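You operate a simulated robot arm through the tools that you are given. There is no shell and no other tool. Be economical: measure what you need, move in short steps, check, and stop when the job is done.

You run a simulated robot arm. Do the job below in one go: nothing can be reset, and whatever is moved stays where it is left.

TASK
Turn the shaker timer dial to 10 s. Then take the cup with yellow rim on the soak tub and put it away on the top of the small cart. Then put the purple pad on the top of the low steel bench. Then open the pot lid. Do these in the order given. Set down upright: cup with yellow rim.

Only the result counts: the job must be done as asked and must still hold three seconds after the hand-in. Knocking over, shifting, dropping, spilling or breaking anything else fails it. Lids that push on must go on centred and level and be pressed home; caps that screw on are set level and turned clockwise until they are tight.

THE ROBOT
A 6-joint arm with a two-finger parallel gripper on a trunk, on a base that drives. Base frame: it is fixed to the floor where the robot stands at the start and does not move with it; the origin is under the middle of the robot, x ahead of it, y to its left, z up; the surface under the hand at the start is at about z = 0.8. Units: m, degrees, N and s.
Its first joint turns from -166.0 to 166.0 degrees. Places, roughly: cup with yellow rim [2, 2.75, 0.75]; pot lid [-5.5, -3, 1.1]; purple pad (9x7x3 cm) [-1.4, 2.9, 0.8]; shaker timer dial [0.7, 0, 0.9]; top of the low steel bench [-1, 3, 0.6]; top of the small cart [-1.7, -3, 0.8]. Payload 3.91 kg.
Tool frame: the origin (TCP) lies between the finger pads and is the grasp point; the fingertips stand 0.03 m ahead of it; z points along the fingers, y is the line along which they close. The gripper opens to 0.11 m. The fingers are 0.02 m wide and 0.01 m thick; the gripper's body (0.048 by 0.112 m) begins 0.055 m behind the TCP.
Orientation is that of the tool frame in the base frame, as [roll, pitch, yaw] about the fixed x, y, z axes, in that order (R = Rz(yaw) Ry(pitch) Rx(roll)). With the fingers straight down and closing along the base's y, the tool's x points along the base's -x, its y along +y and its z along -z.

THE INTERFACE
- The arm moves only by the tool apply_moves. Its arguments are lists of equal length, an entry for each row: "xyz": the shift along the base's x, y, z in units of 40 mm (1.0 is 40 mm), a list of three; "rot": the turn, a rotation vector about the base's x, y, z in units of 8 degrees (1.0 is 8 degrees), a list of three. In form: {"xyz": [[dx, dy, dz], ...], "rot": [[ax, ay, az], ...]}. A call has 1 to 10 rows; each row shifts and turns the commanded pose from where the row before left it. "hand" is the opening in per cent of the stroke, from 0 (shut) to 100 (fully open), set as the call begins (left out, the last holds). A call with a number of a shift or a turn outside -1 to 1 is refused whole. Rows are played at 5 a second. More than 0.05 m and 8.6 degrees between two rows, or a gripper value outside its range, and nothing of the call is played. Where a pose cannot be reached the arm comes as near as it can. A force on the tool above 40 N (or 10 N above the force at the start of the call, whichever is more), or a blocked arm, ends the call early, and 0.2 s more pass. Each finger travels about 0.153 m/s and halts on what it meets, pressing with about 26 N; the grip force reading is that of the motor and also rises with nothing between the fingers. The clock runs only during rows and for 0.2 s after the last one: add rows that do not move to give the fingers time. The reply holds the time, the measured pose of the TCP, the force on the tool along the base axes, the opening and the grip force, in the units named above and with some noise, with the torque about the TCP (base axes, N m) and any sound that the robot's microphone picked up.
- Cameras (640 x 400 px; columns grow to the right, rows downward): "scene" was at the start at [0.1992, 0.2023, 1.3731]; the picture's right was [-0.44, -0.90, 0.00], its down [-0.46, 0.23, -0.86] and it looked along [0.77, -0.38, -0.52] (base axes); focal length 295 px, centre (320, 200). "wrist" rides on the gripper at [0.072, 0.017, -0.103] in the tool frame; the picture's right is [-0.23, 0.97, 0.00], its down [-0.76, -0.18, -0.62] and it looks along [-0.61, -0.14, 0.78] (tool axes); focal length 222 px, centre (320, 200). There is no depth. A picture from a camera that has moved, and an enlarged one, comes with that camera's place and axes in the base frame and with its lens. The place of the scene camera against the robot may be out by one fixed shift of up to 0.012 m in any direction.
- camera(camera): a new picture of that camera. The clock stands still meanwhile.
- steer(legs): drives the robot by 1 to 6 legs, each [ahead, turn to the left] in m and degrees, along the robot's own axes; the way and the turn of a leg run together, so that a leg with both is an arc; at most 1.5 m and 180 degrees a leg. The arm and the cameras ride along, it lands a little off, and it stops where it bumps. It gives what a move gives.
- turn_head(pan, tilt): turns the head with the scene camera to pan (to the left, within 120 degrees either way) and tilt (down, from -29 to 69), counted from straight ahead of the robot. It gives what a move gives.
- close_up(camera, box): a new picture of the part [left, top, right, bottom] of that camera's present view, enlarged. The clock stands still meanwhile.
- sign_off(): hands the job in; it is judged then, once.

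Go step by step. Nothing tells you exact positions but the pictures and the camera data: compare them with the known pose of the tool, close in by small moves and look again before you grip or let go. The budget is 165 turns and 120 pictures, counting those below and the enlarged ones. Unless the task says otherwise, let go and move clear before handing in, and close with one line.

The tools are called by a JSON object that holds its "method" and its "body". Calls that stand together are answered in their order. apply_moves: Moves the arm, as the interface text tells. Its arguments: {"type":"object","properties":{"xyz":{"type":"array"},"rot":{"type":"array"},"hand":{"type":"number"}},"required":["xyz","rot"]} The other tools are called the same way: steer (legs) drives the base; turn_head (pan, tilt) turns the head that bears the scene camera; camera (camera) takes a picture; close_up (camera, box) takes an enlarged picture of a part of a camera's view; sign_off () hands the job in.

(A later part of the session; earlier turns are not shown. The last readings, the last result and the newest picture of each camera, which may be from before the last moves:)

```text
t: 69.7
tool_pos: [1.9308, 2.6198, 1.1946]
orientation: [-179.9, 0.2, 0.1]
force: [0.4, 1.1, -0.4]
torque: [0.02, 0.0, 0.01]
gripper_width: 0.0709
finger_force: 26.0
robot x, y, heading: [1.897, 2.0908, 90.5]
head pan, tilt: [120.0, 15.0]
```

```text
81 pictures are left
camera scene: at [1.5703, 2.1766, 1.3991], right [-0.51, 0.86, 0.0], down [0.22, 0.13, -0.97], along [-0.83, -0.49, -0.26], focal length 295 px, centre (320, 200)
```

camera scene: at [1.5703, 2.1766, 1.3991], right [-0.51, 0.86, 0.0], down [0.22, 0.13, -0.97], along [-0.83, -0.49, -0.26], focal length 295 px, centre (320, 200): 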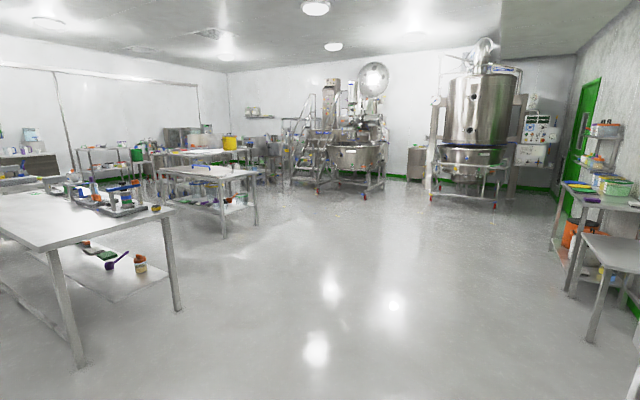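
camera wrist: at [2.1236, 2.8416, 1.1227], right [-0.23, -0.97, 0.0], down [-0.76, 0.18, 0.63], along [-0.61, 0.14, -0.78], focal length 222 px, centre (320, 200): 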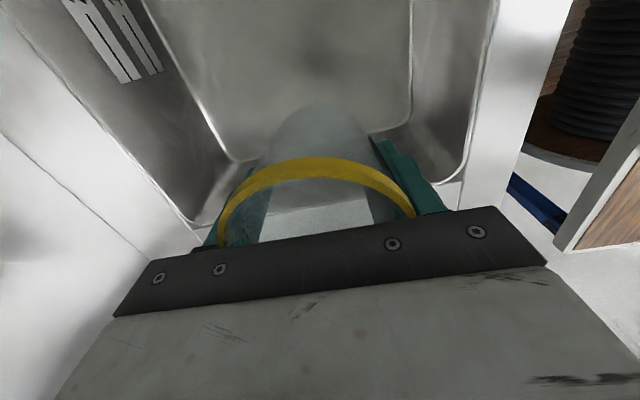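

Clear open floor to the left. I back away from the sink and drive to about (-2.1, 0.3), then look toward the cart.

{"method": "steer", "body": {"legs": [[-0.65, 0], [0, 104.5], [1.4, 0], [1.4, 0], [1.35, 0], [0, 74]]}}

{"method": "turn_head", "body": {"pan": 10, "tilt": 15}}

{"method": "camera", "body": {"camera": "scene"}}

```text
t: 100.3
tool_pos: [-2.0806, -0.3318, 1.1945]
orientation: [-179.9, 0.2, 179.4]
force: [0.2, -0.3, -0.8]
torque: [0.01, -0.02, -0.01]
gripper_width: 0.0699
finger_force: 26.1
robot x, y, heading: [-2.0466, 0.1957, -89.8]
head pan, tilt: [120.0, 15.0]
```

```text
t: 102.2
tool_pos: [-2.0817, -0.3315, 1.1937]
orientation: [-179.9, 0.2, 179.4]
force: [-0.1, 0.1, -0.2]
torque: [-0.02, 0.02, 0.01]
gripper_width: 0.0698
finger_force: 26.0
robot x, y, heading: [-2.0445, 0.1961, -89.7]
head pan, tilt: [10.0, 15.0]
```

```text
80 pictures are left
camera scene: at [-1.8037, -0.0219, 1.3991], right [-0.98, -0.18, 0.0], down [-0.05, 0.25, -0.97], along [0.17, -0.95, -0.26], focal length 295 px, centre (320, 200)
```

scene: 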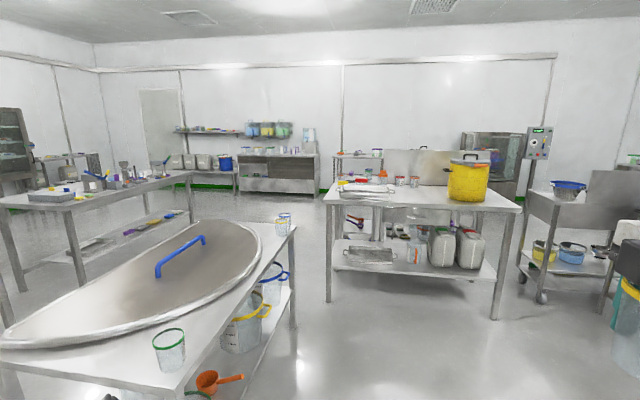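

{"method": "close_up", "body": {"camera": "scene", "box": [310, 120, 530, 320]}}

{"method": "camera", "body": {"camera": "wrist"}}

```text
2.00 times, centred on (420, 220) of scene
camera zoom: at [-1.8037, -0.0219, 1.3991], right [-0.98, -0.18, 0.0], down [-0.05, 0.25, -0.97], along [0.17, -0.95, -0.26], focal length 591 px, centre (120, 160)
```

zoom: 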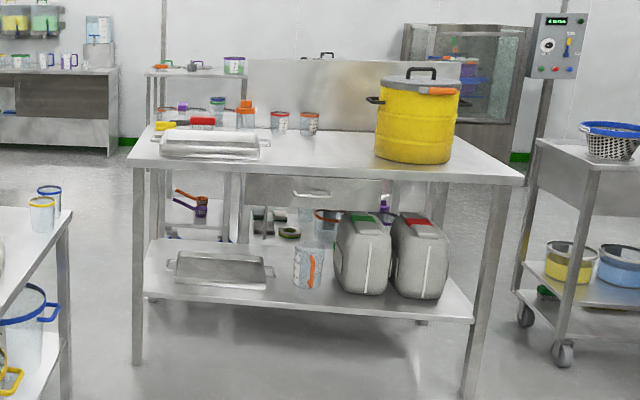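

```text
78 pictures are left
camera wrist: at [-2.1535, -0.3131, 1.2979], right [0.24, 0.97, 0.0], down [0.76, -0.18, 0.63], along [0.61, -0.15, -0.78], focal length 222 px, centre (320, 200)
```

wrist: 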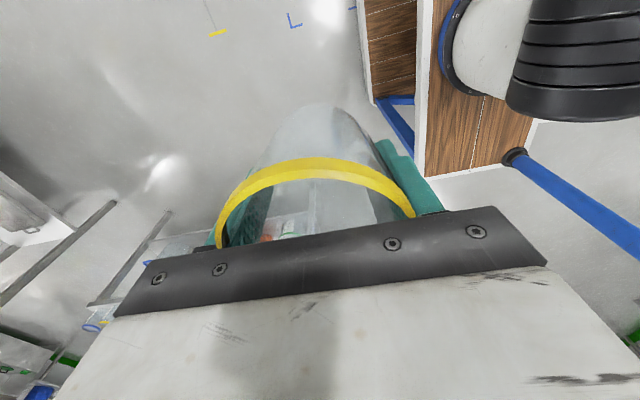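

The spot (-1.7, -3) is behind the bucket table, and the gaps here are too narrow. I go back along y ≈ 0.2 and down the corridor at x ≈ -0.15, then look.

{"method": "steer", "body": {"legs": [[0, 90], [1.0, 0], [0.9, 0], [0, -90], [1.2, 0]]}}

{"method": "turn_head", "body": {"pan": -20, "tilt": 20}}

{"method": "camera", "body": {"camera": "scene"}}

```text
t: 124.9
tool_pos: [-0.0767, -1.4624, 1.1937]
orientation: [-179.9, 0.2, -176.9]
force: [-0.3, 0.4, -0.3]
torque: [0.0, 0.01, 0.01]
gripper_width: 0.0697
finger_force: 26.1
robot x, y, heading: [-0.0761, -0.9359, -85.8]
head pan, tilt: [10.0, 15.0]
```

```text
t: 125.8
tool_pos: [-0.0749, -1.4623, 1.1936]
orientation: [-179.9, 0.2, -176.8]
force: [-0.6, 0.3, -0.3]
torque: [0.03, 0.06, -0.02]
gripper_width: 0.0697
finger_force: 25.8
robot x, y, heading: [-0.0751, -0.9372, -85.9]
head pan, tilt: [-20.0, 20.0]
```

```text
77 pictures are left
camera scene: at [0.1321, -1.1338, 1.3909], right [-0.96, 0.27, 0.0], down [0.09, 0.33, -0.94], along [-0.26, -0.9, -0.34], focal length 295 px, centre (320, 200)
```

scene: 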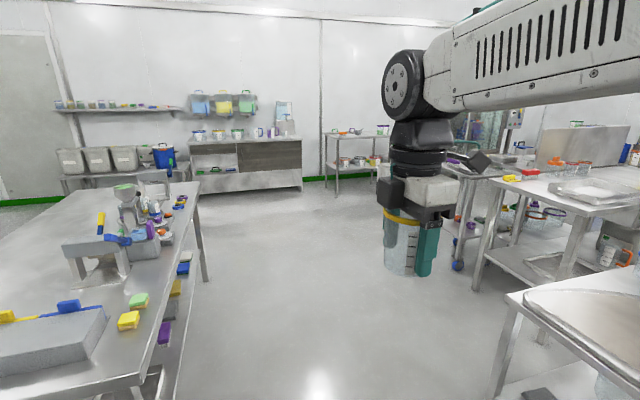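

A wheeled cart stands behind table A (wheel at about (-1.6, -2.9)). I drive on and view it from the side.

{"method": "steer", "body": {"legs": [[1.0, -5], [0.95, 0], [0, -85]]}}

{"method": "turn_head", "body": {"pan": 0, "tilt": 25}}

{"method": "camera", "body": {"camera": "scene"}}

```text
t: 139.2
tool_pos: [-0.6006, -2.8468, 1.193]
orientation: [-179.9, 0.2, 90.7]
force: [-0.6, -0.1, -0.1]
torque: [0.02, 0.0, 0.0]
gripper_width: 0.0695
finger_force: 26.0
robot x, y, heading: [-0.0712, -2.8729, -178.4]
head pan, tilt: [-20.0, 20.0]
```

```text
t: 140.1
tool_pos: [-0.6012, -2.8484, 1.1937]
orientation: [-180.0, 0.2, 90.8]
force: [1.5, 0.1, -0.6]
torque: [-0.04, 0.0, 0.01]
gripper_width: 0.0696
finger_force: 25.7
robot x, y, heading: [-0.078, -2.873, -178.4]
head pan, tilt: [0.0, 25.0]
```

```text
76 pictures are left
camera scene: at [-0.3014, -3.1084, 1.3828], right [-0.03, 1.0, 0.0], down [0.42, 0.01, -0.91], along [-0.91, -0.03, -0.42], focal length 295 px, centre (320, 200)
```

scene: 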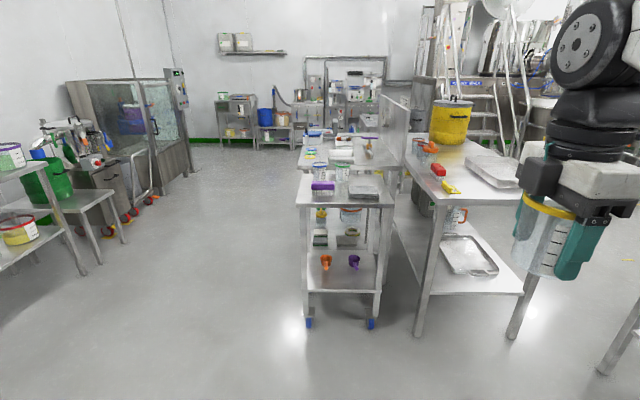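

The small cart (blue casters) has a top at about x -1.85..-1.45, y ≈ -3.04, with some items on it. I zoom in for free space.

{"method": "close_up", "body": {"camera": "scene", "box": [285, 120, 415, 220]}}

```text
4.00 times, centred on (350, 170) of scene
camera zoom: at [-0.3014, -3.1084, 1.3828], right [-0.03, 1.0, 0.0], down [0.42, 0.01, -0.91], along [-0.91, -0.03, -0.42], focal length 1182 px, centre (200, 320)
```

zoom: 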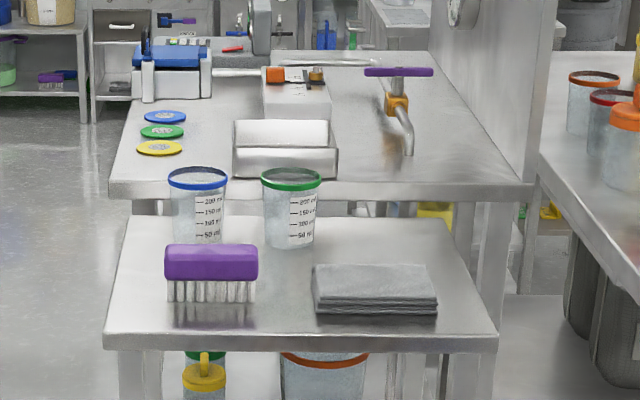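

There is a free spot at the back right of the cart, about (-1.82, -2.90), next to the green-rim cup. I drive 0.9 m forward.

{"method": "steer", "body": {"legs": [[0.9, 0]]}}

{"method": "turn_head", "body": {"pan": -15, "tilt": 42}}

{"method": "camera", "body": {"camera": "scene"}}

{"method": "camera", "body": {"camera": "wrist"}}

```text
t: 144.8
tool_pos: [-1.4965, -2.8698, 1.1933]
orientation: [-179.9, 0.2, 90.7]
force: [-0.3, -0.2, -0.5]
torque: [0.0, -0.03, -0.03]
gripper_width: 0.0696
finger_force: 25.9
robot x, y, heading: [-0.9674, -2.8944, -178.5]
head pan, tilt: [0.0, 25.0]
```

```text
t: 145.6
tool_pos: [-1.497, -2.872, 1.1949]
orientation: [-179.9, 0.2, 90.6]
force: [-0.6, 0.3, -0.8]
torque: [0.02, 0.0, 0.0]
gripper_width: 0.0698
finger_force: 26.0
robot x, y, heading: [-0.9665, -2.8954, -178.5]
head pan, tilt: [-15.0, 42.0]
```

```text
74 pictures are left
camera scene: at [-1.1864, -3.1107, 1.3566], right [0.23, 0.97, 0.0], down [0.65, -0.16, -0.74], along [-0.72, 0.17, -0.67], focal length 295 px, centre (320, 200)
```

scene: 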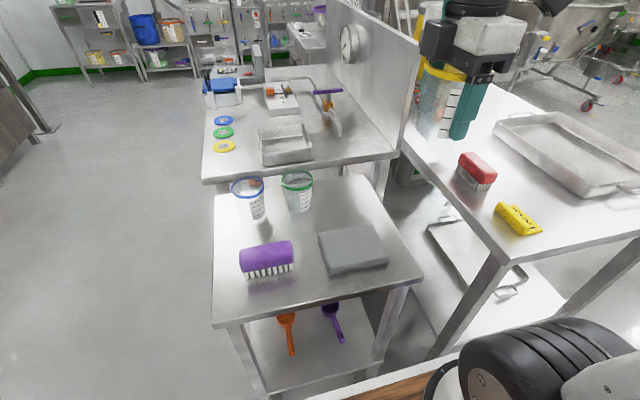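

```text
73 pictures are left
camera wrist: at [-1.4799, -2.7972, 1.2979], right [0.98, -0.22, 0.0], down [-0.17, -0.76, 0.63], along [-0.14, -0.61, -0.78], focal length 222 px, centre (320, 200)
```

wrist: 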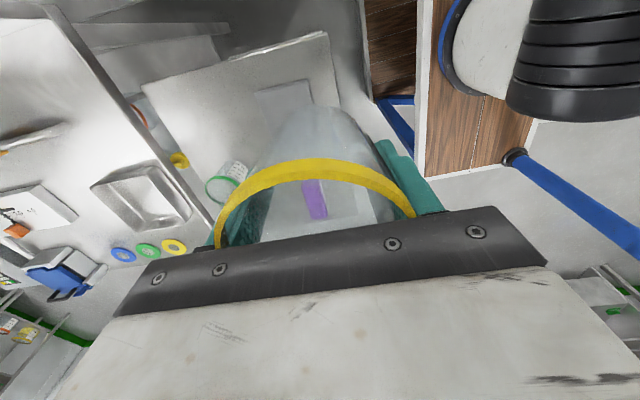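

Target spot is (-1.74, -2.90), with cart surface z of roughly 0.825. I move over it and down to z ≈ 0.95.

{"method": "apply_moves", "body": {"xyz": [[-0.87, -0.1, 0], [-0.87, -0.1, 0], [-0.87, -0.1, 0], [-0.87, -0.1, 0], [-0.87, -0.1, 0], [-0.87, -0.1, 0], [-0.87, -0.1, 0], [0, 0, -0.8], [0, 0, -0.8], [0, 0, 0]], "rot": [[0, 0, 0], [0, 0, 0], [0, 0, 0], [0, 0, 0], [0, 0, 0], [0, 0, 0], [0, 0, 0], [0, 0, 0], [0, 0, 0], [0, 0, 0]]}}

{"method": "apply_moves", "body": {"xyz": [[0, 0, -0.9], [0, 0, -0.9], [0, 0, -0.9], [0, 0, -0.9], [0, 0, -0.8], [0, 0, 0]], "rot": [[0, 0, 0], [0, 0, 0], [0, 0, 0], [0, 0, 0], [0, 0, 0], [0, 0, 0]]}}

{"method": "camera", "body": {"camera": "scene"}}

{"method": "camera", "body": {"camera": "wrist"}}

```text
t: 147.8
tool_pos: [-1.7403, -2.8979, 1.1293]
orientation: [-179.9, 0.1, 90.7]
force: [-0.4, 0.3, 0.3]
torque: [0.01, 0.01, 0.0]
gripper_width: 0.0694
finger_force: 26.3
robot x, y, heading: [-0.9657, -2.8965, -178.7]
head pan, tilt: [-15.0, 42.0]
```

```text
t: 149.2
tool_pos: [-1.7406, -2.9, 0.9532]
orientation: [-179.9, 0.2, 90.7]
force: [0.3, 0.0, 0.0]
torque: [0.0, 0.01, 0.02]
gripper_width: 0.0696
finger_force: 26.2
robot x, y, heading: [-0.967, -2.8973, -178.6]
head pan, tilt: [-15.0, 42.0]
```

```text
72 pictures are left
camera scene: at [-1.1863, -3.1106, 1.3566], right [0.23, 0.97, 0.0], down [0.65, -0.16, -0.74], along [-0.72, 0.17, -0.67], focal length 295 px, centre (320, 200)
```

scene: 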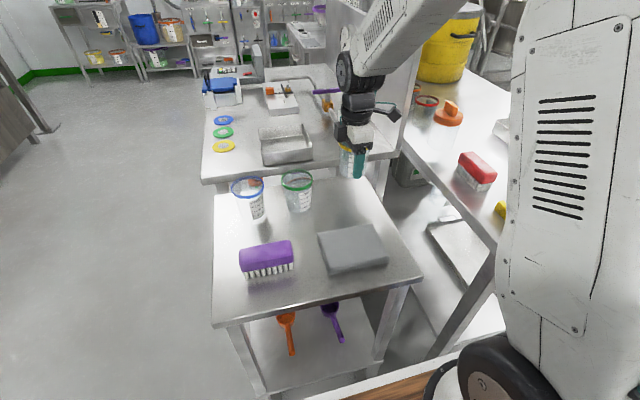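

```text
71 pictures are left
camera wrist: at [-1.7231, -2.8254, 1.057], right [0.98, -0.22, 0.0], down [-0.17, -0.76, 0.63], along [-0.14, -0.61, -0.78], focal length 222 px, centre (320, 200)
```

wrist: 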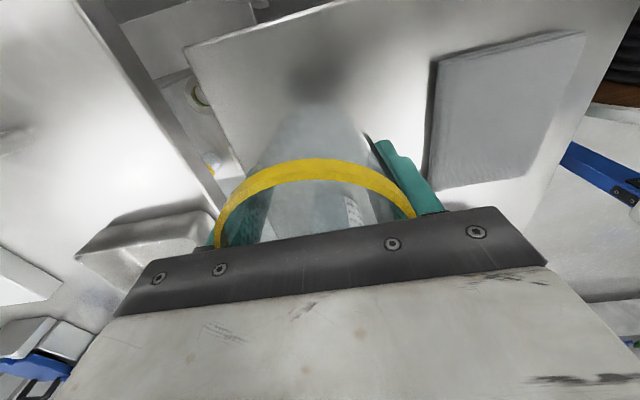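

Clear all around. I go down to z ≈ 0.89, then in small steps until contact.

{"method": "apply_moves", "body": {"xyz": [[0, 0, -0.6], [0, 0, -0.5], [0, 0, -0.4], [0, 0, 0]], "rot": [[0, 0, 0], [0, 0, 0], [0, 0, 0], [0, 0, 0]]}}

{"method": "close_up", "body": {"camera": "scene", "box": [260, 90, 420, 240]}}

```text
t: 150.2
tool_pos: [-1.7385, -2.8991, 0.8946]
orientation: [-179.9, 0.2, 90.7]
force: [0.5, -0.1, -0.5]
torque: [0.06, 0.0, 0.01]
gripper_width: 0.0697
finger_force: 25.6
robot x, y, heading: [-0.968, -2.8964, -179.0]
head pan, tilt: [-15.0, 42.0]
```

```text
2.67 times, centred on (340, 165) of scene
camera zoom: at [-1.1864, -3.1106, 1.3566], right [0.23, 0.97, 0.0], down [0.65, -0.16, -0.74], along [-0.72, 0.17, -0.67], focal length 788 px, centre (267, 293)
```

zoom: 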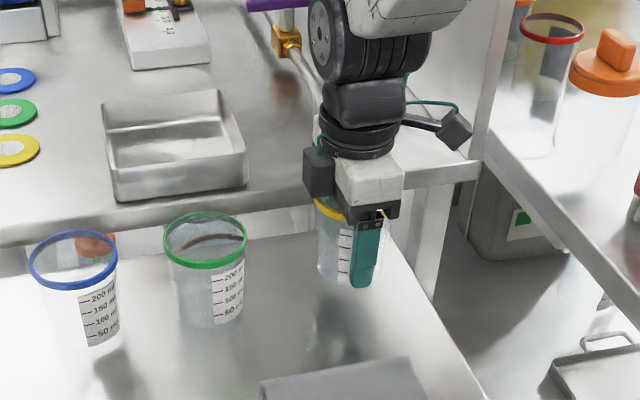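

{"method": "apply_moves", "body": {"xyz": [[0, 0, -0.12], [0, 0, -0.12], [0, 0, -0.12], [0, 0, 0]], "rot": [[0, 0, 0], [0, 0, 0], [0, 0, 0], [0, 0, 0]]}}

{"method": "apply_moves", "body": {"xyz": [[0, 0, -0.1], [0, 0, 0]], "rot": [[0, 0, 0], [0, 0, 0]]}}

{"method": "close_up", "body": {"camera": "scene", "box": [260, 90, 420, 240]}}

```text
t: 151.2
tool_pos: [-1.7396, -2.899, 0.8799]
orientation: [-179.9, 0.2, 90.7]
force: [0.1, 0.5, 0.6]
torque: [0.01, 0.01, 0.01]
gripper_width: 0.0697
finger_force: 26.8
robot x, y, heading: [-0.9694, -2.8946, -178.6]
head pan, tilt: [-15.0, 42.0]
```

```text
t: 151.8
tool_pos: [-1.7398, -2.8998, 0.8744]
orientation: [-179.9, 0.2, 90.7]
force: [0.0, -0.2, -0.5]
torque: [-0.02, -0.04, 0.0]
gripper_width: 0.0698
finger_force: 26.0
robot x, y, heading: [-0.9702, -2.8957, -178.2]
head pan, tilt: [-15.0, 42.0]
```

```text
2.67 times, centred on (340, 165) of scene
camera zoom: at [-1.1864, -3.1106, 1.3566], right [0.23, 0.97, 0.0], down [0.65, -0.16, -0.74], along [-0.72, 0.17, -0.67], focal length 788 px, centre (267, 293)
```

zoom: 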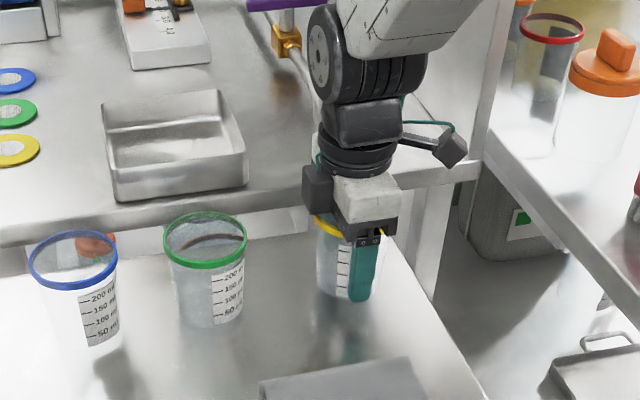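

{"method": "apply_moves", "body": {"xyz": [[0, 0, -0.1], [0, 0, 0]], "rot": [[0, 0, 0], [0, 0, 0]]}}

{"method": "apply_moves", "body": {"xyz": [[0, 0, -0.1], [0, 0, 0]], "rot": [[0, 0, 0], [0, 0, 0]]}}

{"method": "apply_moves", "body": {"xyz": [[0, 0, -0.1], [0, 0, 0]], "rot": [[0, 0, 0], [0, 0, 0]]}}

{"method": "close_up", "body": {"camera": "scene", "box": [260, 90, 420, 240]}}

```text
t: 152.4
tool_pos: [-1.7389, -2.8995, 0.8703]
orientation: [-179.9, 0.2, 90.7]
force: [-0.6, 0.7, -0.1]
torque: [0.01, 0.03, 0.01]
gripper_width: 0.0694
finger_force: 26.5
robot x, y, heading: [-0.9681, -2.8938, -178.4]
head pan, tilt: [-15.0, 42.0]
```

```text
t: 153.0
tool_pos: [-1.7393, -2.8994, 0.8674]
orientation: [-179.9, 0.2, 90.7]
force: [-0.6, -0.1, 0.0]
torque: [0.01, 0.01, 0.03]
gripper_width: 0.0696
finger_force: 25.6
robot x, y, heading: [-0.9715, -2.8974, -178.7]
head pan, tilt: [-15.0, 42.0]
```

```text
t: 153.6
tool_pos: [-1.7395, -2.9008, 0.8626]
orientation: [-179.8, 0.2, 90.7]
force: [0.1, 0.0, -0.3]
torque: [0.02, -0.01, -0.02]
gripper_width: 0.0698
finger_force: 26.3
robot x, y, heading: [-0.9701, -2.8951, -178.4]
head pan, tilt: [-15.0, 42.0]
```

```text
2.67 times, centred on (340, 165) of scene
camera zoom: at [-1.1864, -3.1106, 1.3566], right [0.23, 0.97, 0.0], down [0.65, -0.16, -0.74], along [-0.72, 0.17, -0.67], focal length 788 px, centre (267, 293)
```

zoom: 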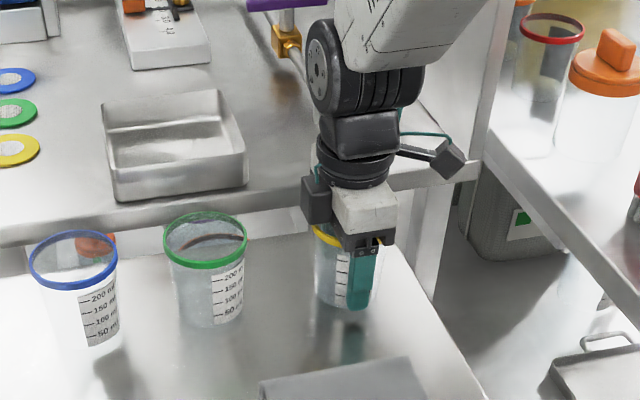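

{"method": "apply_moves", "body": {"xyz": [[0, 0, -0.08], [0, 0, 0]], "rot": [[0, 0, 0], [0, 0, 0]]}}

{"method": "apply_moves", "body": {"xyz": [[0, 0, -0.08], [0, 0, 0]], "rot": [[0, 0, 0], [0, 0, 0]]}}

{"method": "apply_moves", "body": {"xyz": [[0, 0, -0.08], [0, 0, 0]], "rot": [[0, 0, 0], [0, 0, 0]]}}

{"method": "close_up", "body": {"camera": "scene", "box": [310, 140, 390, 220]}}

```text
t: 154.2
tool_pos: [-1.7403, -2.8997, 0.8604]
orientation: [-180.0, 0.4, 90.8]
force: [0.3, -0.8, -0.6]
torque: [0.01, 0.0, -0.03]
gripper_width: 0.0697
finger_force: 26.1
robot x, y, heading: [-0.9715, -2.8958, -178.6]
head pan, tilt: [-15.0, 42.0]
```

```text
t: 154.8
tool_pos: [-1.74, -2.9001, 0.8582]
orientation: [-179.9, 0.1, 90.7]
force: [-2.2, -2.2, 19.7]
torque: [0.0, -0.08, 0.02]
gripper_width: 0.0694
finger_force: 25.8
robot x, y, heading: [-0.9735, -2.8945, -178.3]
head pan, tilt: [-15.0, 42.0]
```

```text
t: 155.4
tool_pos: [-1.74, -2.8994, 0.8554]
orientation: [-179.8, 0.3, 90.8]
force: [-4.3, -4.3, 21.1]
torque: [0.1, -0.06, 0.05]
gripper_width: 0.0688
finger_force: 25.4
robot x, y, heading: [-0.9718, -2.8971, -178.4]
head pan, tilt: [-15.0, 42.0]
```

```text
5.00 times, centred on (350, 180) of scene
camera zoom: at [-1.1858, -3.1108, 1.3566], right [0.23, 0.97, 0.0], down [0.65, -0.16, -0.74], along [-0.72, 0.17, -0.67], focal length 1477 px, centre (170, 300)
```

zoom: 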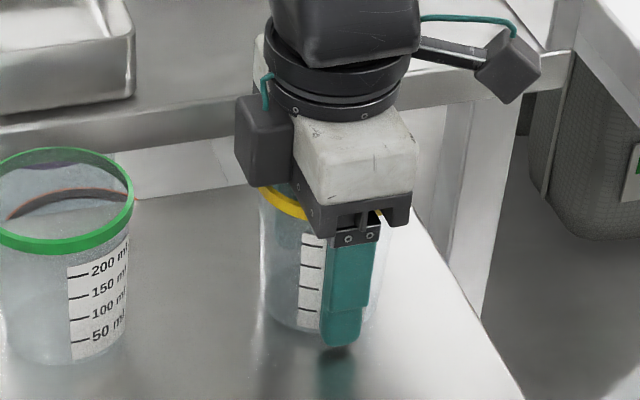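

Contact: the cup stands on the cart. I ease up, open, and lift away.

{"method": "apply_moves", "body": {"xyz": [[0, 0, 0.05], [0, 0, 0]], "rot": [[0, 0, 0], [0, 0, 0]]}}

{"method": "apply_moves", "body": {"xyz": [[0, 0, 0], [0, 0, 0], [0, 0, 0], [0, 0, 0]], "rot": [[0, 0, 0], [0, 0, 0], [0, 0, 0], [0, 0, 0]], "hand": 95}}

{"method": "camera", "body": {"camera": "wrist"}}

{"method": "close_up", "body": {"camera": "scene", "box": [310, 140, 390, 220]}}

```text
t: 156.0
tool_pos: [-1.7379, -2.8978, 0.8559]
orientation: [-180.0, 0.2, 90.7]
force: [-0.5, -0.5, 0.0]
torque: [0.0, 0.01, 0.03]
gripper_width: 0.069
finger_force: 25.8
robot x, y, heading: [-0.9725, -2.8969, -178.5]
head pan, tilt: [-15.0, 42.0]
```

```text
t: 157.0
tool_pos: [-1.7388, -2.899, 0.8567]
orientation: [-180.0, 0.3, 90.7]
force: [0.5, -0.1, 0.1]
torque: [-0.02, 0.02, 0.01]
gripper_width: 0.1047
finger_force: 0.1
robot x, y, heading: [-0.967, -2.8934, -178.6]
head pan, tilt: [-15.0, 42.0]
```

```text
66 pictures are left
camera wrist: at [-1.7229, -2.8249, 0.9601], right [0.98, -0.22, 0.0], down [-0.17, -0.76, 0.63], along [-0.14, -0.61, -0.78], focal length 222 px, centre (320, 200)
```

wrist: 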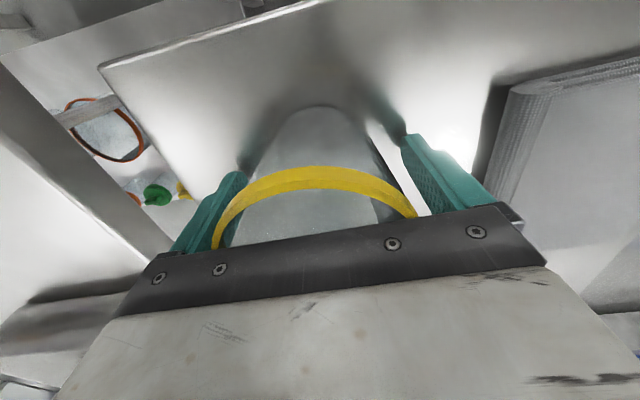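

```text
5.00 times, centred on (350, 180) of scene
camera zoom: at [-1.1864, -3.1107, 1.3566], right [0.23, 0.97, 0.0], down [0.65, -0.16, -0.74], along [-0.72, 0.17, -0.67], focal length 1477 px, centre (170, 300)
```

zoom: 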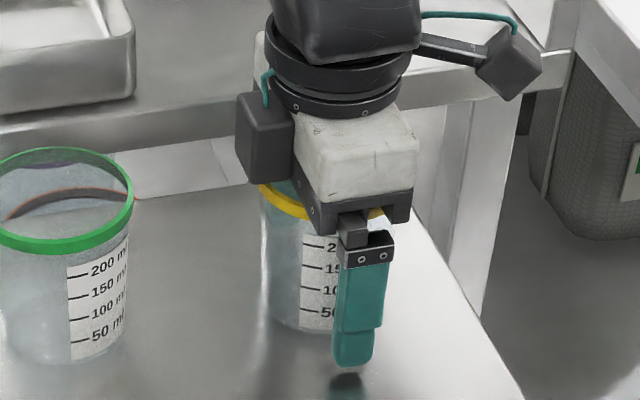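

{"method": "apply_moves", "body": {"xyz": [[0, 0, 0.2], [0, 0, 0.2], [0, 0, 0.4], [0, 0, 0.5], [0, 0, 0.7], [0, 0, 0.8], [0, 0, 0.8], [0, 0, 0.8], [0, 0, 0]], "rot": [[0, 0, 0], [0, 0, 0], [0, 0, 0], [0, 0, 0], [0, 0, 0], [0, 0, 0], [0, 0, 0], [0, 0, 0], [0, 0, 0]]}}

{"method": "camera", "body": {"camera": "scene"}}

```text
t: 159.0
tool_pos: [-1.7388, -2.8983, 1.0312]
orientation: [-180.0, 0.2, 90.7]
force: [0.0, -0.1, 0.0]
torque: [0.0, 0.03, 0.01]
gripper_width: 0.1044
finger_force: 0.0
robot x, y, heading: [-0.9658, -2.8999, -178.4]
head pan, tilt: [-15.0, 42.0]
```

```text
64 pictures are left
camera scene: at [-1.1864, -3.1107, 1.3566], right [0.23, 0.97, 0.0], down [0.65, -0.16, -0.74], along [-0.72, 0.17, -0.67], focal length 295 px, centre (320, 200)
```

scene: 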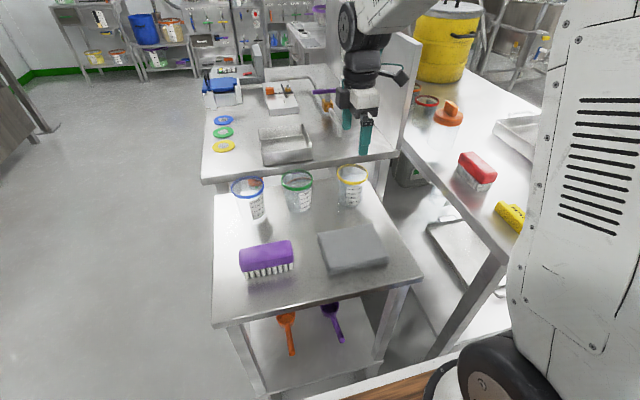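

The cup stands upright next to the others. Next I retract and drive to the purple pad and low bench area.

{"method": "apply_moves", "body": {"xyz": [[0, 0, 1], [0, 0, 1], [0, 0, 1], [0, 0, 1], [1, 0, 0.3], [1, 0, 0], [1, 0, 0], [1, 0, 0], [1, 0, 0], [1, 0, 0]], "rot": [[0, 0, 0], [0, 0, 0], [0, 0, 0], [0, 0, 0], [0, 0, 0], [0, 0, 0], [0, 0, 0], [0, 0, 0], [0, 0, 0], [0, 0, 0]]}}

{"method": "steer", "body": {"legs": [[-0.9, 0], [0, -91.5], [1.5, 0], [1.5, 0], [0.9, 0], [0, 43]]}}

{"method": "turn_head", "body": {"pan": 0, "tilt": 20}}

{"method": "camera", "body": {"camera": "scene"}}

```text
t: 161.2
tool_pos: [-1.502, -2.8955, 1.2038]
orientation: [180.0, 0.2, 90.7]
force: [-0.7, 0.2, -1.0]
torque: [0.02, -0.04, -0.01]
gripper_width: 0.1047
finger_force: 0.1
robot x, y, heading: [-0.9681, -2.8961, -178.2]
head pan, tilt: [-15.0, 42.0]
```

```text
t: 182.3
tool_pos: [0.2543, 0.3916, 1.1966]
orientation: [-179.1, 3.7, -4.9]
force: [-2.3, -1.5, 1.4]
torque: [0.09, -0.21, -0.05]
gripper_width: 0.1045
finger_force: 0.2
robot x, y, heading: [0.1345, -0.1254, 86.8]
head pan, tilt: [-15.0, 42.0]
stopped in leg 4: the robot was blocked; the commanded pose is now the measured one
```

```text
t: 183.2
tool_pos: [0.2518, 0.3928, 1.1956]
orientation: [-179.3, 3.7, -4.8]
force: [-0.4, 0.2, -0.8]
torque: [0.0, 0.01, 0.0]
gripper_width: 0.1045
finger_force: 0.0
robot x, y, heading: [0.1303, -0.126, 86.5]
head pan, tilt: [0.0, 20.0]
```

```text
63 pictures are left
camera scene: at [-0.1422, 0.1175, 1.3882], right [1.0, -0.06, 0.03], down [0.01, -0.34, -0.94], along [0.07, 0.94, -0.34], focal length 295 px, centre (320, 200)
```

scene: 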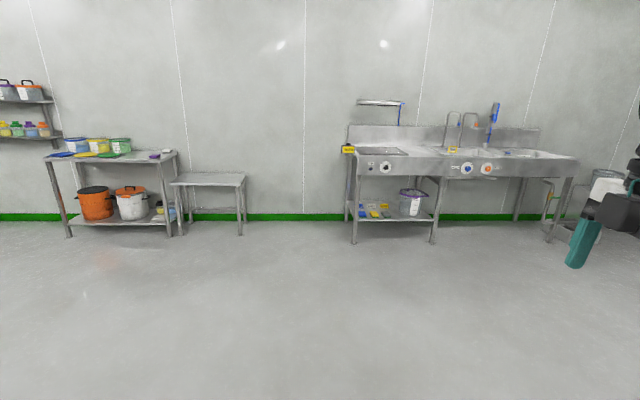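

The robot drifted right and bumped the dial table. I look at the contact before moving.

{"method": "turn_head", "body": {"pan": -75, "tilt": 45}}

{"method": "camera", "body": {"camera": "scene"}}

{"method": "camera", "body": {"camera": "wrist"}}

```text
t: 184.6
tool_pos: [0.2516, 0.3922, 1.1956]
orientation: [-179.1, 3.6, -4.8]
force: [0.0, 0.0, -0.1]
torque: [0.03, 0.0, -0.02]
gripper_width: 0.1042
finger_force: 0.0
robot x, y, heading: [0.132, -0.1254, 86.5]
head pan, tilt: [-75.0, 45.0]
```

```text
62 pictures are left
camera scene: at [-0.0663, 0.0406, 1.352], right [0.2, -0.98, 0.01], down [-0.67, -0.14, -0.73], along [0.71, 0.14, -0.69], focal length 295 px, centre (320, 200)
```

scene: 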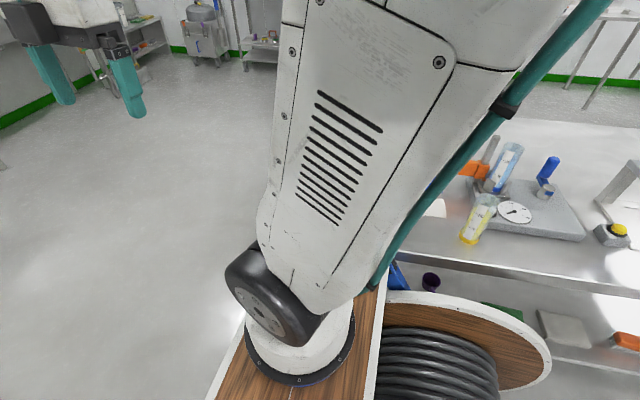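

```text
61 pictures are left
camera wrist: at [0.3297, 0.3684, 1.2952], right [-0.31, -0.95, 0.0], down [-0.7, 0.23, 0.67], along [-0.64, 0.21, -0.74], focal length 222 px, centre (320, 200)
```

wrist: 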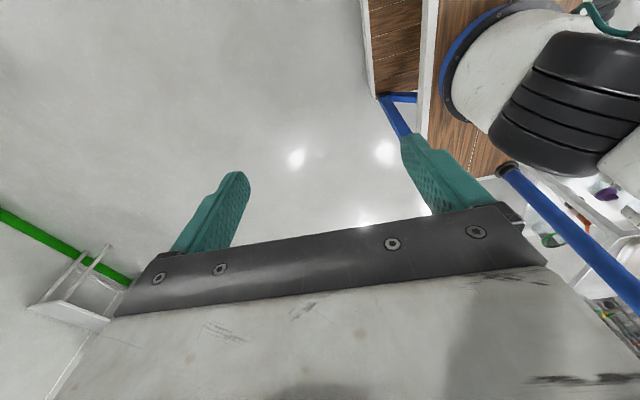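

The cable reel on my base's right side touched the table edge. Items on it look undisturbed. I reverse along the same path a bit and check.

{"method": "steer", "body": {"legs": [[-0.25, 0]]}}

{"method": "camera", "body": {"camera": "scene"}}

```text
t: 186.5
tool_pos: [0.237, 0.146, 1.1949]
orientation: [-179.5, 3.6, -4.6]
force: [-0.9, 0.2, 0.4]
torque: [0.01, 0.01, 0.04]
gripper_width: 0.1045
finger_force: 0.0
robot x, y, heading: [0.1235, -0.3744, 86.7]
head pan, tilt: [-75.0, 45.0]
```

```text
60 pictures are left
camera scene: at [-0.053, -0.2108, 1.3522], right [0.2, -0.98, 0.0], down [-0.69, -0.14, -0.71], along [0.7, 0.14, -0.7], focal length 295 px, centre (320, 200)
```

scene: 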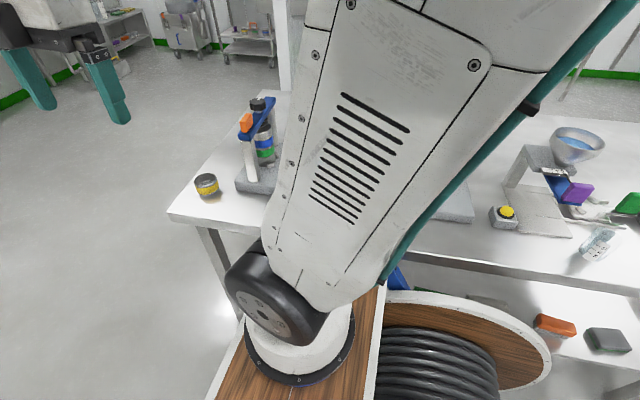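

Nothing fell. I reverse in a gentle arc away from the table, then aim slightly left up the corridor.

{"method": "steer", "body": {"legs": [[-0.3, -3], [-0.4, -6], [-0.5, -6]]}}

```text
t: 188.8
tool_pos: [0.2516, -0.23, 1.196]
orientation: [-176.2, 4.7, -7.2]
force: [-0.9, 3.2, -0.9]
torque: [-0.25, 0.0, 0.03]
gripper_width: 0.1045
finger_force: 0.2
robot x, y, heading: [0.1008, -0.6789, 84.2]
head pan, tilt: [-75.0, 45.0]
stopped in leg 2: the robot was blocked; the commanded pose is now the measured one
```

{"method": "turn_head", "body": {"pan": -120, "tilt": 45}}

{"method": "camera", "body": {"camera": "scene"}}

{"method": "turn_head", "body": {"pan": 120, "tilt": 45}}

{"method": "camera", "body": {"camera": "scene"}}

```text
t: 189.9
tool_pos: [0.249, -0.2275, 1.1955]
orientation: [-176.3, 4.7, -7.2]
force: [1.0, -0.8, 0.0]
torque: [0.01, -0.02, 0.02]
gripper_width: 0.1045
finger_force: 0.0
robot x, y, heading: [0.0983, -0.6757, 83.9]
head pan, tilt: [-120.0, 45.0]
```

```text
59 pictures are left
camera scene: at [-0.067, -0.5657, 1.3522], right [-0.59, -0.81, 0.0], down [-0.57, 0.42, -0.71], along [0.57, -0.42, -0.71], focal length 295 px, centre (320, 200)
```

scene: 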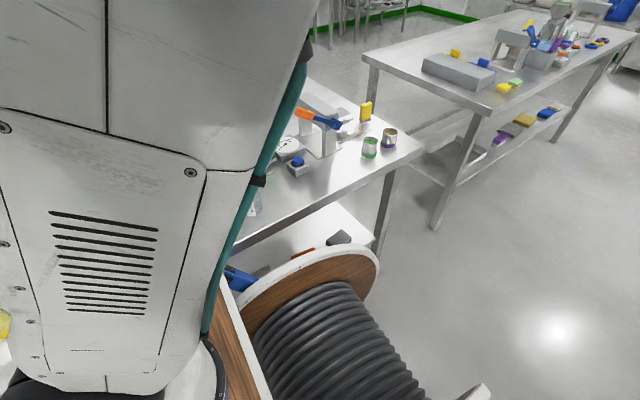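

```text
t: 193.3
tool_pos: [0.2505, -0.2285, 1.1949]
orientation: [-176.3, 4.7, -7.2]
force: [0.1, 0.4, -0.2]
torque: [0.03, -0.01, -0.02]
gripper_width: 0.1045
finger_force: 0.0
robot x, y, heading: [0.1004, -0.6763, 83.8]
head pan, tilt: [120.0, 45.0]
```

```text
58 pictures are left
camera scene: at [-0.2071, -0.5506, 1.3522], right [-0.4, 0.91, 0.0], down [0.65, 0.29, -0.71], along [-0.65, -0.29, -0.71], focal length 295 px, centre (320, 200)
```

scene: 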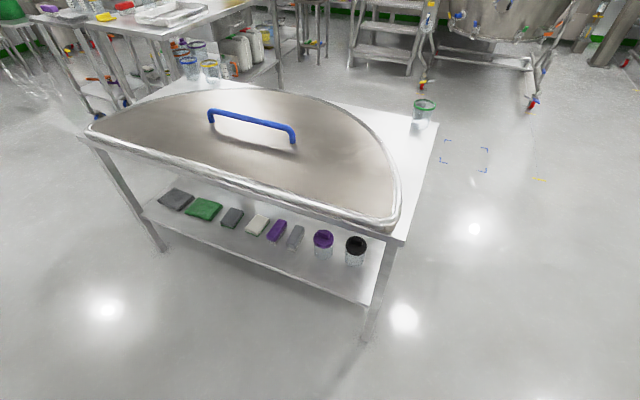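

The table's front edge is at x ≈ 0.36, so I need more room. I reverse straight (which moves me slowly away from it).

{"method": "steer", "body": {"legs": [[-0.3, 0]]}}

```text
t: 194.6
tool_pos: [0.2454, -0.3464, 1.1931]
orientation: [-172.9, 5.1, -5.4]
force: [0.3, 0.0, -0.5]
torque: [-0.08, -0.04, 0.03]
gripper_width: 0.1047
finger_force: 0.0
robot x, y, heading: [0.1204, -0.7434, 87.6]
head pan, tilt: [120.0, 45.0]
stopped in leg 1: the robot was blocked; the commanded pose is now the measured one
```

{"method": "turn_head", "body": {"pan": -105, "tilt": 65}}

{"method": "camera", "body": {"camera": "scene"}}

```text
t: 197.8
tool_pos: [0.2451, -0.346, 1.1953]
orientation: [-173.0, 4.9, -5.2]
force: [-0.5, 0.3, -0.1]
torque: [0.0, -0.01, 0.03]
gripper_width: 0.1044
finger_force: 0.1
robot x, y, heading: [0.1226, -0.7423, 87.3]
head pan, tilt: [-105.0, 65.0]
```

```text
57 pictures are left
camera scene: at [-0.0674, -0.6122, 1.3271], right [-0.3, -0.95, 0.0], down [-0.86, 0.27, -0.43], along [0.41, -0.13, -0.9], focal length 295 px, centre (320, 200)
```

scene: 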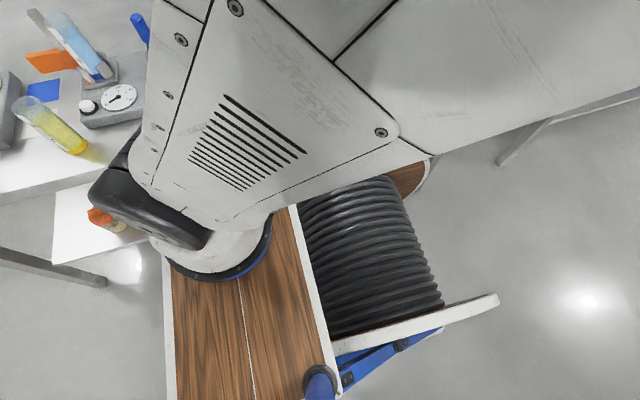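

My right side is rubbing along the table, and something near the rear right blocks reversing. Going forward while easing left moves me off the edge, so I try small arcs.

{"method": "steer", "body": {"legs": [[0.15, 2]]}}

```text
t: 198.4
tool_pos: [0.2511, -0.3446, 1.1959]
orientation: [-172.7, 5.3, -4.8]
force: [0.2, 0.2, -0.2]
torque: [0.0, -0.01, -0.02]
gripper_width: 0.1044
finger_force: 0.0
robot x, y, heading: [0.1237, -0.7383, 87.8]
head pan, tilt: [-105.0, 65.0]
stopped in leg 1: the robot was blocked; the commanded pose is now the measured one
```

{"method": "turn_head", "body": {"pan": -60, "tilt": 62}}

{"method": "camera", "body": {"camera": "scene"}}

{"method": "camera", "body": {"camera": "wrist"}}

```text
t: 199.6
tool_pos: [0.2529, -0.3429, 1.1929]
orientation: [-173.1, 5.3, -5.1]
force: [-0.2, 0.9, 0.1]
torque: [0.03, 0.03, 0.0]
gripper_width: 0.1043
finger_force: 0.0
robot x, y, heading: [0.1185, -0.7414, 87.6]
head pan, tilt: [-60.0, 62.0]
```

```text
56 pictures are left
camera scene: at [-0.0669, -0.6102, 1.326], right [-0.28, -0.96, 0.0], down [-0.88, 0.26, -0.41], along [0.39, -0.11, -0.91], focal length 295 px, centre (320, 200)
```

scene: 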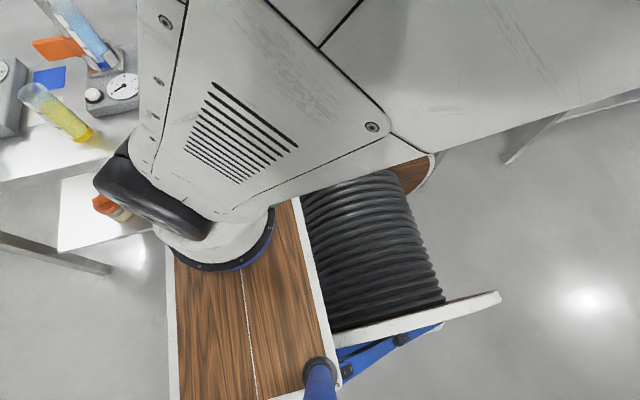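

```text
55 pictures are left
camera wrist: at [0.3309, -0.3791, 1.2869], right [-0.32, -0.94, -0.09], down [-0.69, 0.16, 0.71], along [-0.65, 0.29, -0.7], focal length 222 px, centre (320, 200)
```

wrist: 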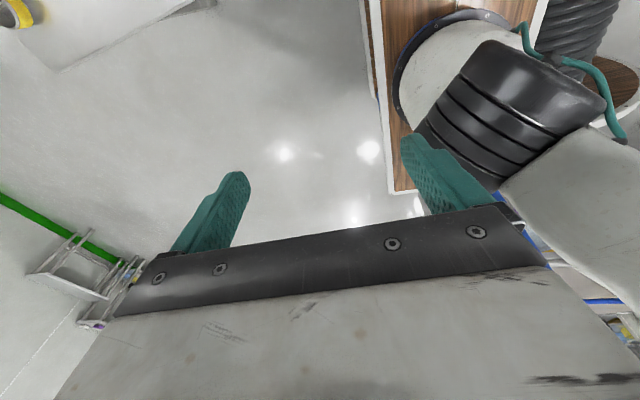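

{"method": "steer", "body": {"legs": [[0, 3]]}}

{"method": "turn_head", "body": {"pan": -40, "tilt": 60}}

{"method": "camera", "body": {"camera": "scene"}}

```text
t: 200.4
tool_pos: [0.2341, -0.3381, 1.1924]
orientation: [-173.1, 5.3, -2.4]
force: [0.3, 1.2, 0.4]
torque: [-0.02, 0.01, 0.0]
gripper_width: 0.1045
finger_force: 0.1
robot x, y, heading: [0.1221, -0.7363, 90.9]
head pan, tilt: [-60.0, 62.0]
```

```text
t: 201.2
tool_pos: [0.2336, -0.3388, 1.1919]
orientation: [-173.2, 5.5, -2.5]
force: [-0.6, 0.3, 0.0]
torque: [-0.02, 0.0, 0.01]
gripper_width: 0.1046
finger_force: 0.0
robot x, y, heading: [0.1176, -0.7393, 90.3]
head pan, tilt: [-40.0, 60.0]
```

```text
54 pictures are left
camera scene: at [-0.0856, -0.5548, 1.3328], right [0.77, -0.64, 0.0], down [-0.55, -0.67, -0.5], along [0.32, 0.39, -0.87], focal length 295 px, centre (320, 200)
```

scene: 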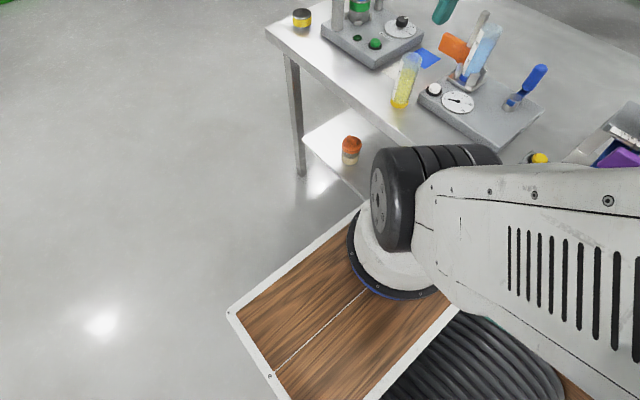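

In-place turning freed it and everything is still upright. I drive forward parallel to the table.

{"method": "steer", "body": {"legs": [[0.3, 2]]}}

```text
t: 203.2
tool_pos: [0.2103, -0.035, 1.1919]
orientation: [-173.1, 5.3, -0.4]
force: [0.3, 0.4, -0.6]
torque: [0.01, 0.01, -0.03]
gripper_width: 0.1045
finger_force: 0.0
robot x, y, heading: [0.1078, -0.4432, 92.6]
head pan, tilt: [-40.0, 60.0]
```

Free now. I continue with gentle left arcs past the table end.

{"method": "steer", "body": {"legs": [[0.4, 3], [0.5, 4]]}}

```text
t: 208.2
tool_pos: [0.0742, 0.8587, 1.1922]
orientation: [-173.1, 5.5, 6.4]
force: [-0.2, -0.1, -0.1]
torque: [-0.02, 0.01, 0.01]
gripper_width: 0.1046
finger_force: 0.0
robot x, y, heading: [0.025, 0.4479, 99.1]
head pan, tilt: [-40.0, 60.0]
```

Clear of the table. I check that the dial table's items are unchanged.

{"method": "turn_head", "body": {"pan": -115, "tilt": 35}}

{"method": "camera", "body": {"camera": "scene"}}

```text
t: 209.7
tool_pos: [0.0729, 0.8587, 1.1931]
orientation: [-173.0, 5.4, 6.3]
force: [-0.1, -0.4, -0.5]
torque: [-0.03, 0.0, 0.02]
gripper_width: 0.1047
finger_force: 0.2
robot x, y, heading: [0.0204, 0.4453, 99.0]
head pan, tilt: [-115.0, 35.0]
```

```text
53 pictures are left
camera scene: at [-0.1636, 0.5755, 1.3604], right [0.39, -0.92, 0.0], down [-0.58, -0.25, -0.77], along [0.71, 0.3, -0.63], focal length 295 px, centre (320, 200)
```

scene: 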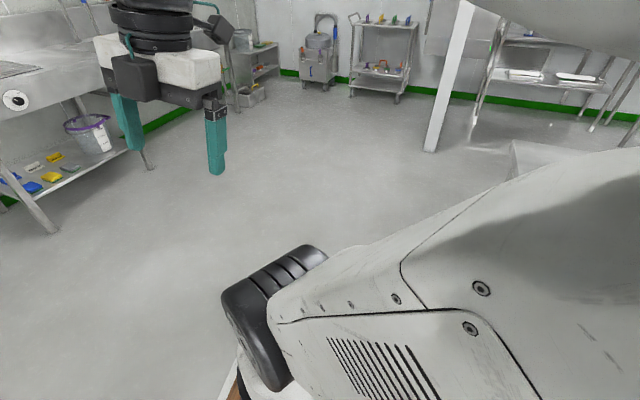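

I straighten the tool and drive toward the pad and low bench.

{"method": "apply_moves", "body": {"xyz": [[0, 0.7, 0], [0, 0.7, 0], [-0.3, 0.7, 0], [-0.3, 0.7, 0], [0, 0, 0]], "rot": [[-0.4, -0.385, 0], [-0.4, -0.385, 0], [0, 0, 0], [0, 0, 0], [0, 0, 0]]}}

{"method": "steer", "body": {"legs": [[0, 26.5], [1.0, 0], [1.0, 0], [0, -35.5]]}}

{"method": "turn_head", "body": {"pan": 5, "tilt": 35}}

{"method": "camera", "body": {"camera": "scene"}}

```text
t: 210.9
tool_pos: [0.052, 0.9713, 1.1929]
orientation: [179.9, -0.1, 5.9]
force: [-0.3, -0.4, -0.1]
torque: [-0.02, -0.01, 0.01]
gripper_width: 0.1047
finger_force: 0.1
robot x, y, heading: [0.0241, 0.4447, 99.3]
head pan, tilt: [-115.0, 35.0]
```

```text
t: 223.9
tool_pos: [-1.0018, 2.5814, 1.1917]
orientation: [180.0, 0.0, -4.6]
force: [-0.2, 0.4, 0.0]
torque: [-0.01, 0.01, -0.01]
gripper_width: 0.1047
finger_force: 0.2
robot x, y, heading: [-1.1209, 2.0705, 88.6]
head pan, tilt: [-115.0, 35.0]
```

```text
t: 225.9
tool_pos: [-1.0013, 2.5799, 1.1921]
orientation: [179.9, 0.0, -4.6]
force: [0.3, 0.2, -0.3]
torque: [-0.01, -0.01, -0.02]
gripper_width: 0.1045
finger_force: 0.1
robot x, y, heading: [-1.1252, 2.0713, 88.7]
head pan, tilt: [5.0, 35.0]
```

```text
52 pictures are left
camera scene: at [-1.3748, 2.2989, 1.3671], right [1.0, 0.06, 0.0], down [0.04, -0.57, -0.82], along [-0.05, 0.82, -0.57], focal length 295 px, centre (320, 200)
```

scene: 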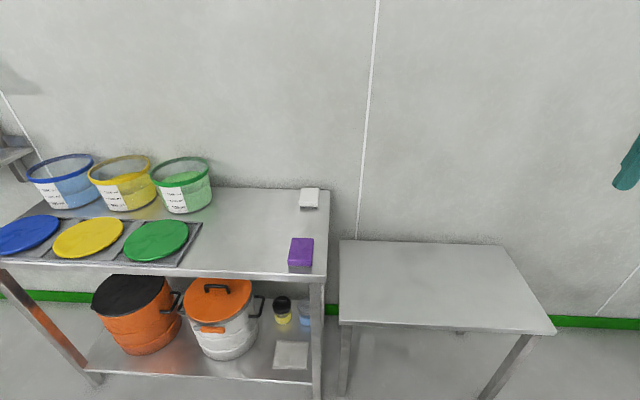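

The purple pad is at about (-1.455, 2.84) and the low bench top spans x -1.34..-0.75, y 2.79..3.16, z ≈ 0.6. I move above the pad with the fingers closing along x.

{"method": "apply_moves", "body": {"xyz": [[-0.95, 0.5, 0], [-0.95, 0.5, 0], [-0.95, 0.5, 0], [-0.95, 0.5, 0], [-0.95, 0.5, 0], [-0.95, 0.5, 0], [-0.95, 0.5, 0], [-0.95, 0.5, 0], [-0.95, 0.5, 0], [-0.95, 0.5, 0]], "rot": [[0, 0, -0.9], [0, 0, -0.9], [0, 0, -0.9], [0, 0, -0.9], [0, 0, -0.9], [0, 0, -0.9], [0, 0, -0.9], [0, 0, -0.9], [0, 0, -0.9], [0, 0, -0.9]], "hand": 100}}

{"method": "apply_moves", "body": {"xyz": [[-0.95, 0.6, 0], [-0.9, 0.6, -0.3], [0, 0.3, -0.9], [0, 0, -0.9], [0, 0, -0.8], [0, 0, 0]], "rot": [[0, 0, -0.9], [0, 0, -0.77], [0, 0, 0], [0, 0, 0], [0, 0, 0], [0, 0, 0]]}}

{"method": "camera", "body": {"camera": "wrist"}}

{"method": "close_up", "body": {"camera": "scene", "box": [220, 160, 380, 300]}}

```text
t: 228.1
tool_pos: [-1.383, 2.7784, 1.1947]
orientation: [179.9, 0.0, -76.7]
force: [0.6, -0.2, 1.3]
torque: [0.01, 0.03, 0.02]
gripper_width: 0.1102
finger_force: 0.1
robot x, y, heading: [-1.1244, 2.0693, 88.3]
head pan, tilt: [5.0, 35.0]
```

```text
t: 229.5
tool_pos: [-1.4548, 2.8407, 1.0731]
orientation: [179.9, 0.0, -90.1]
force: [-0.2, 0.2, -0.1]
torque: [-0.05, -0.01, -0.04]
gripper_width: 0.1102
finger_force: 0.1
robot x, y, heading: [-1.1254, 2.0708, 88.7]
head pan, tilt: [5.0, 35.0]
```

```text
51 pictures are left
camera wrist: at [-1.4714, 2.7692, 1.1779], right [-0.97, 0.23, 0.0], down [0.18, 0.76, 0.62], along [0.14, 0.61, -0.78], focal length 222 px, centre (320, 200)
```

wrist: 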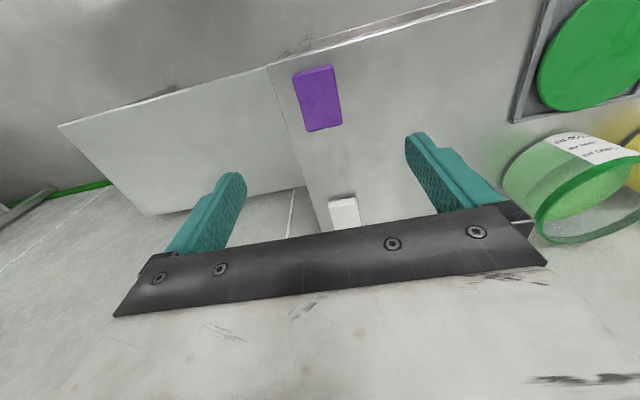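

```text
2.86 times, centred on (300, 230) of scene
camera zoom: at [-1.3749, 2.2989, 1.3671], right [1.0, 0.06, 0.0], down [0.04, -0.57, -0.82], along [-0.05, 0.82, -0.57], focal length 844 px, centre (377, 114)
```

zoom: 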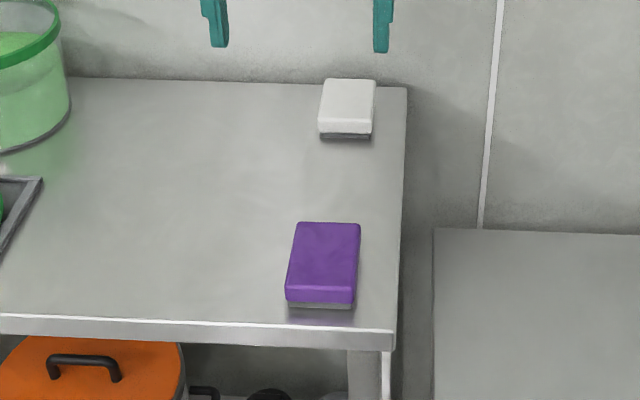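

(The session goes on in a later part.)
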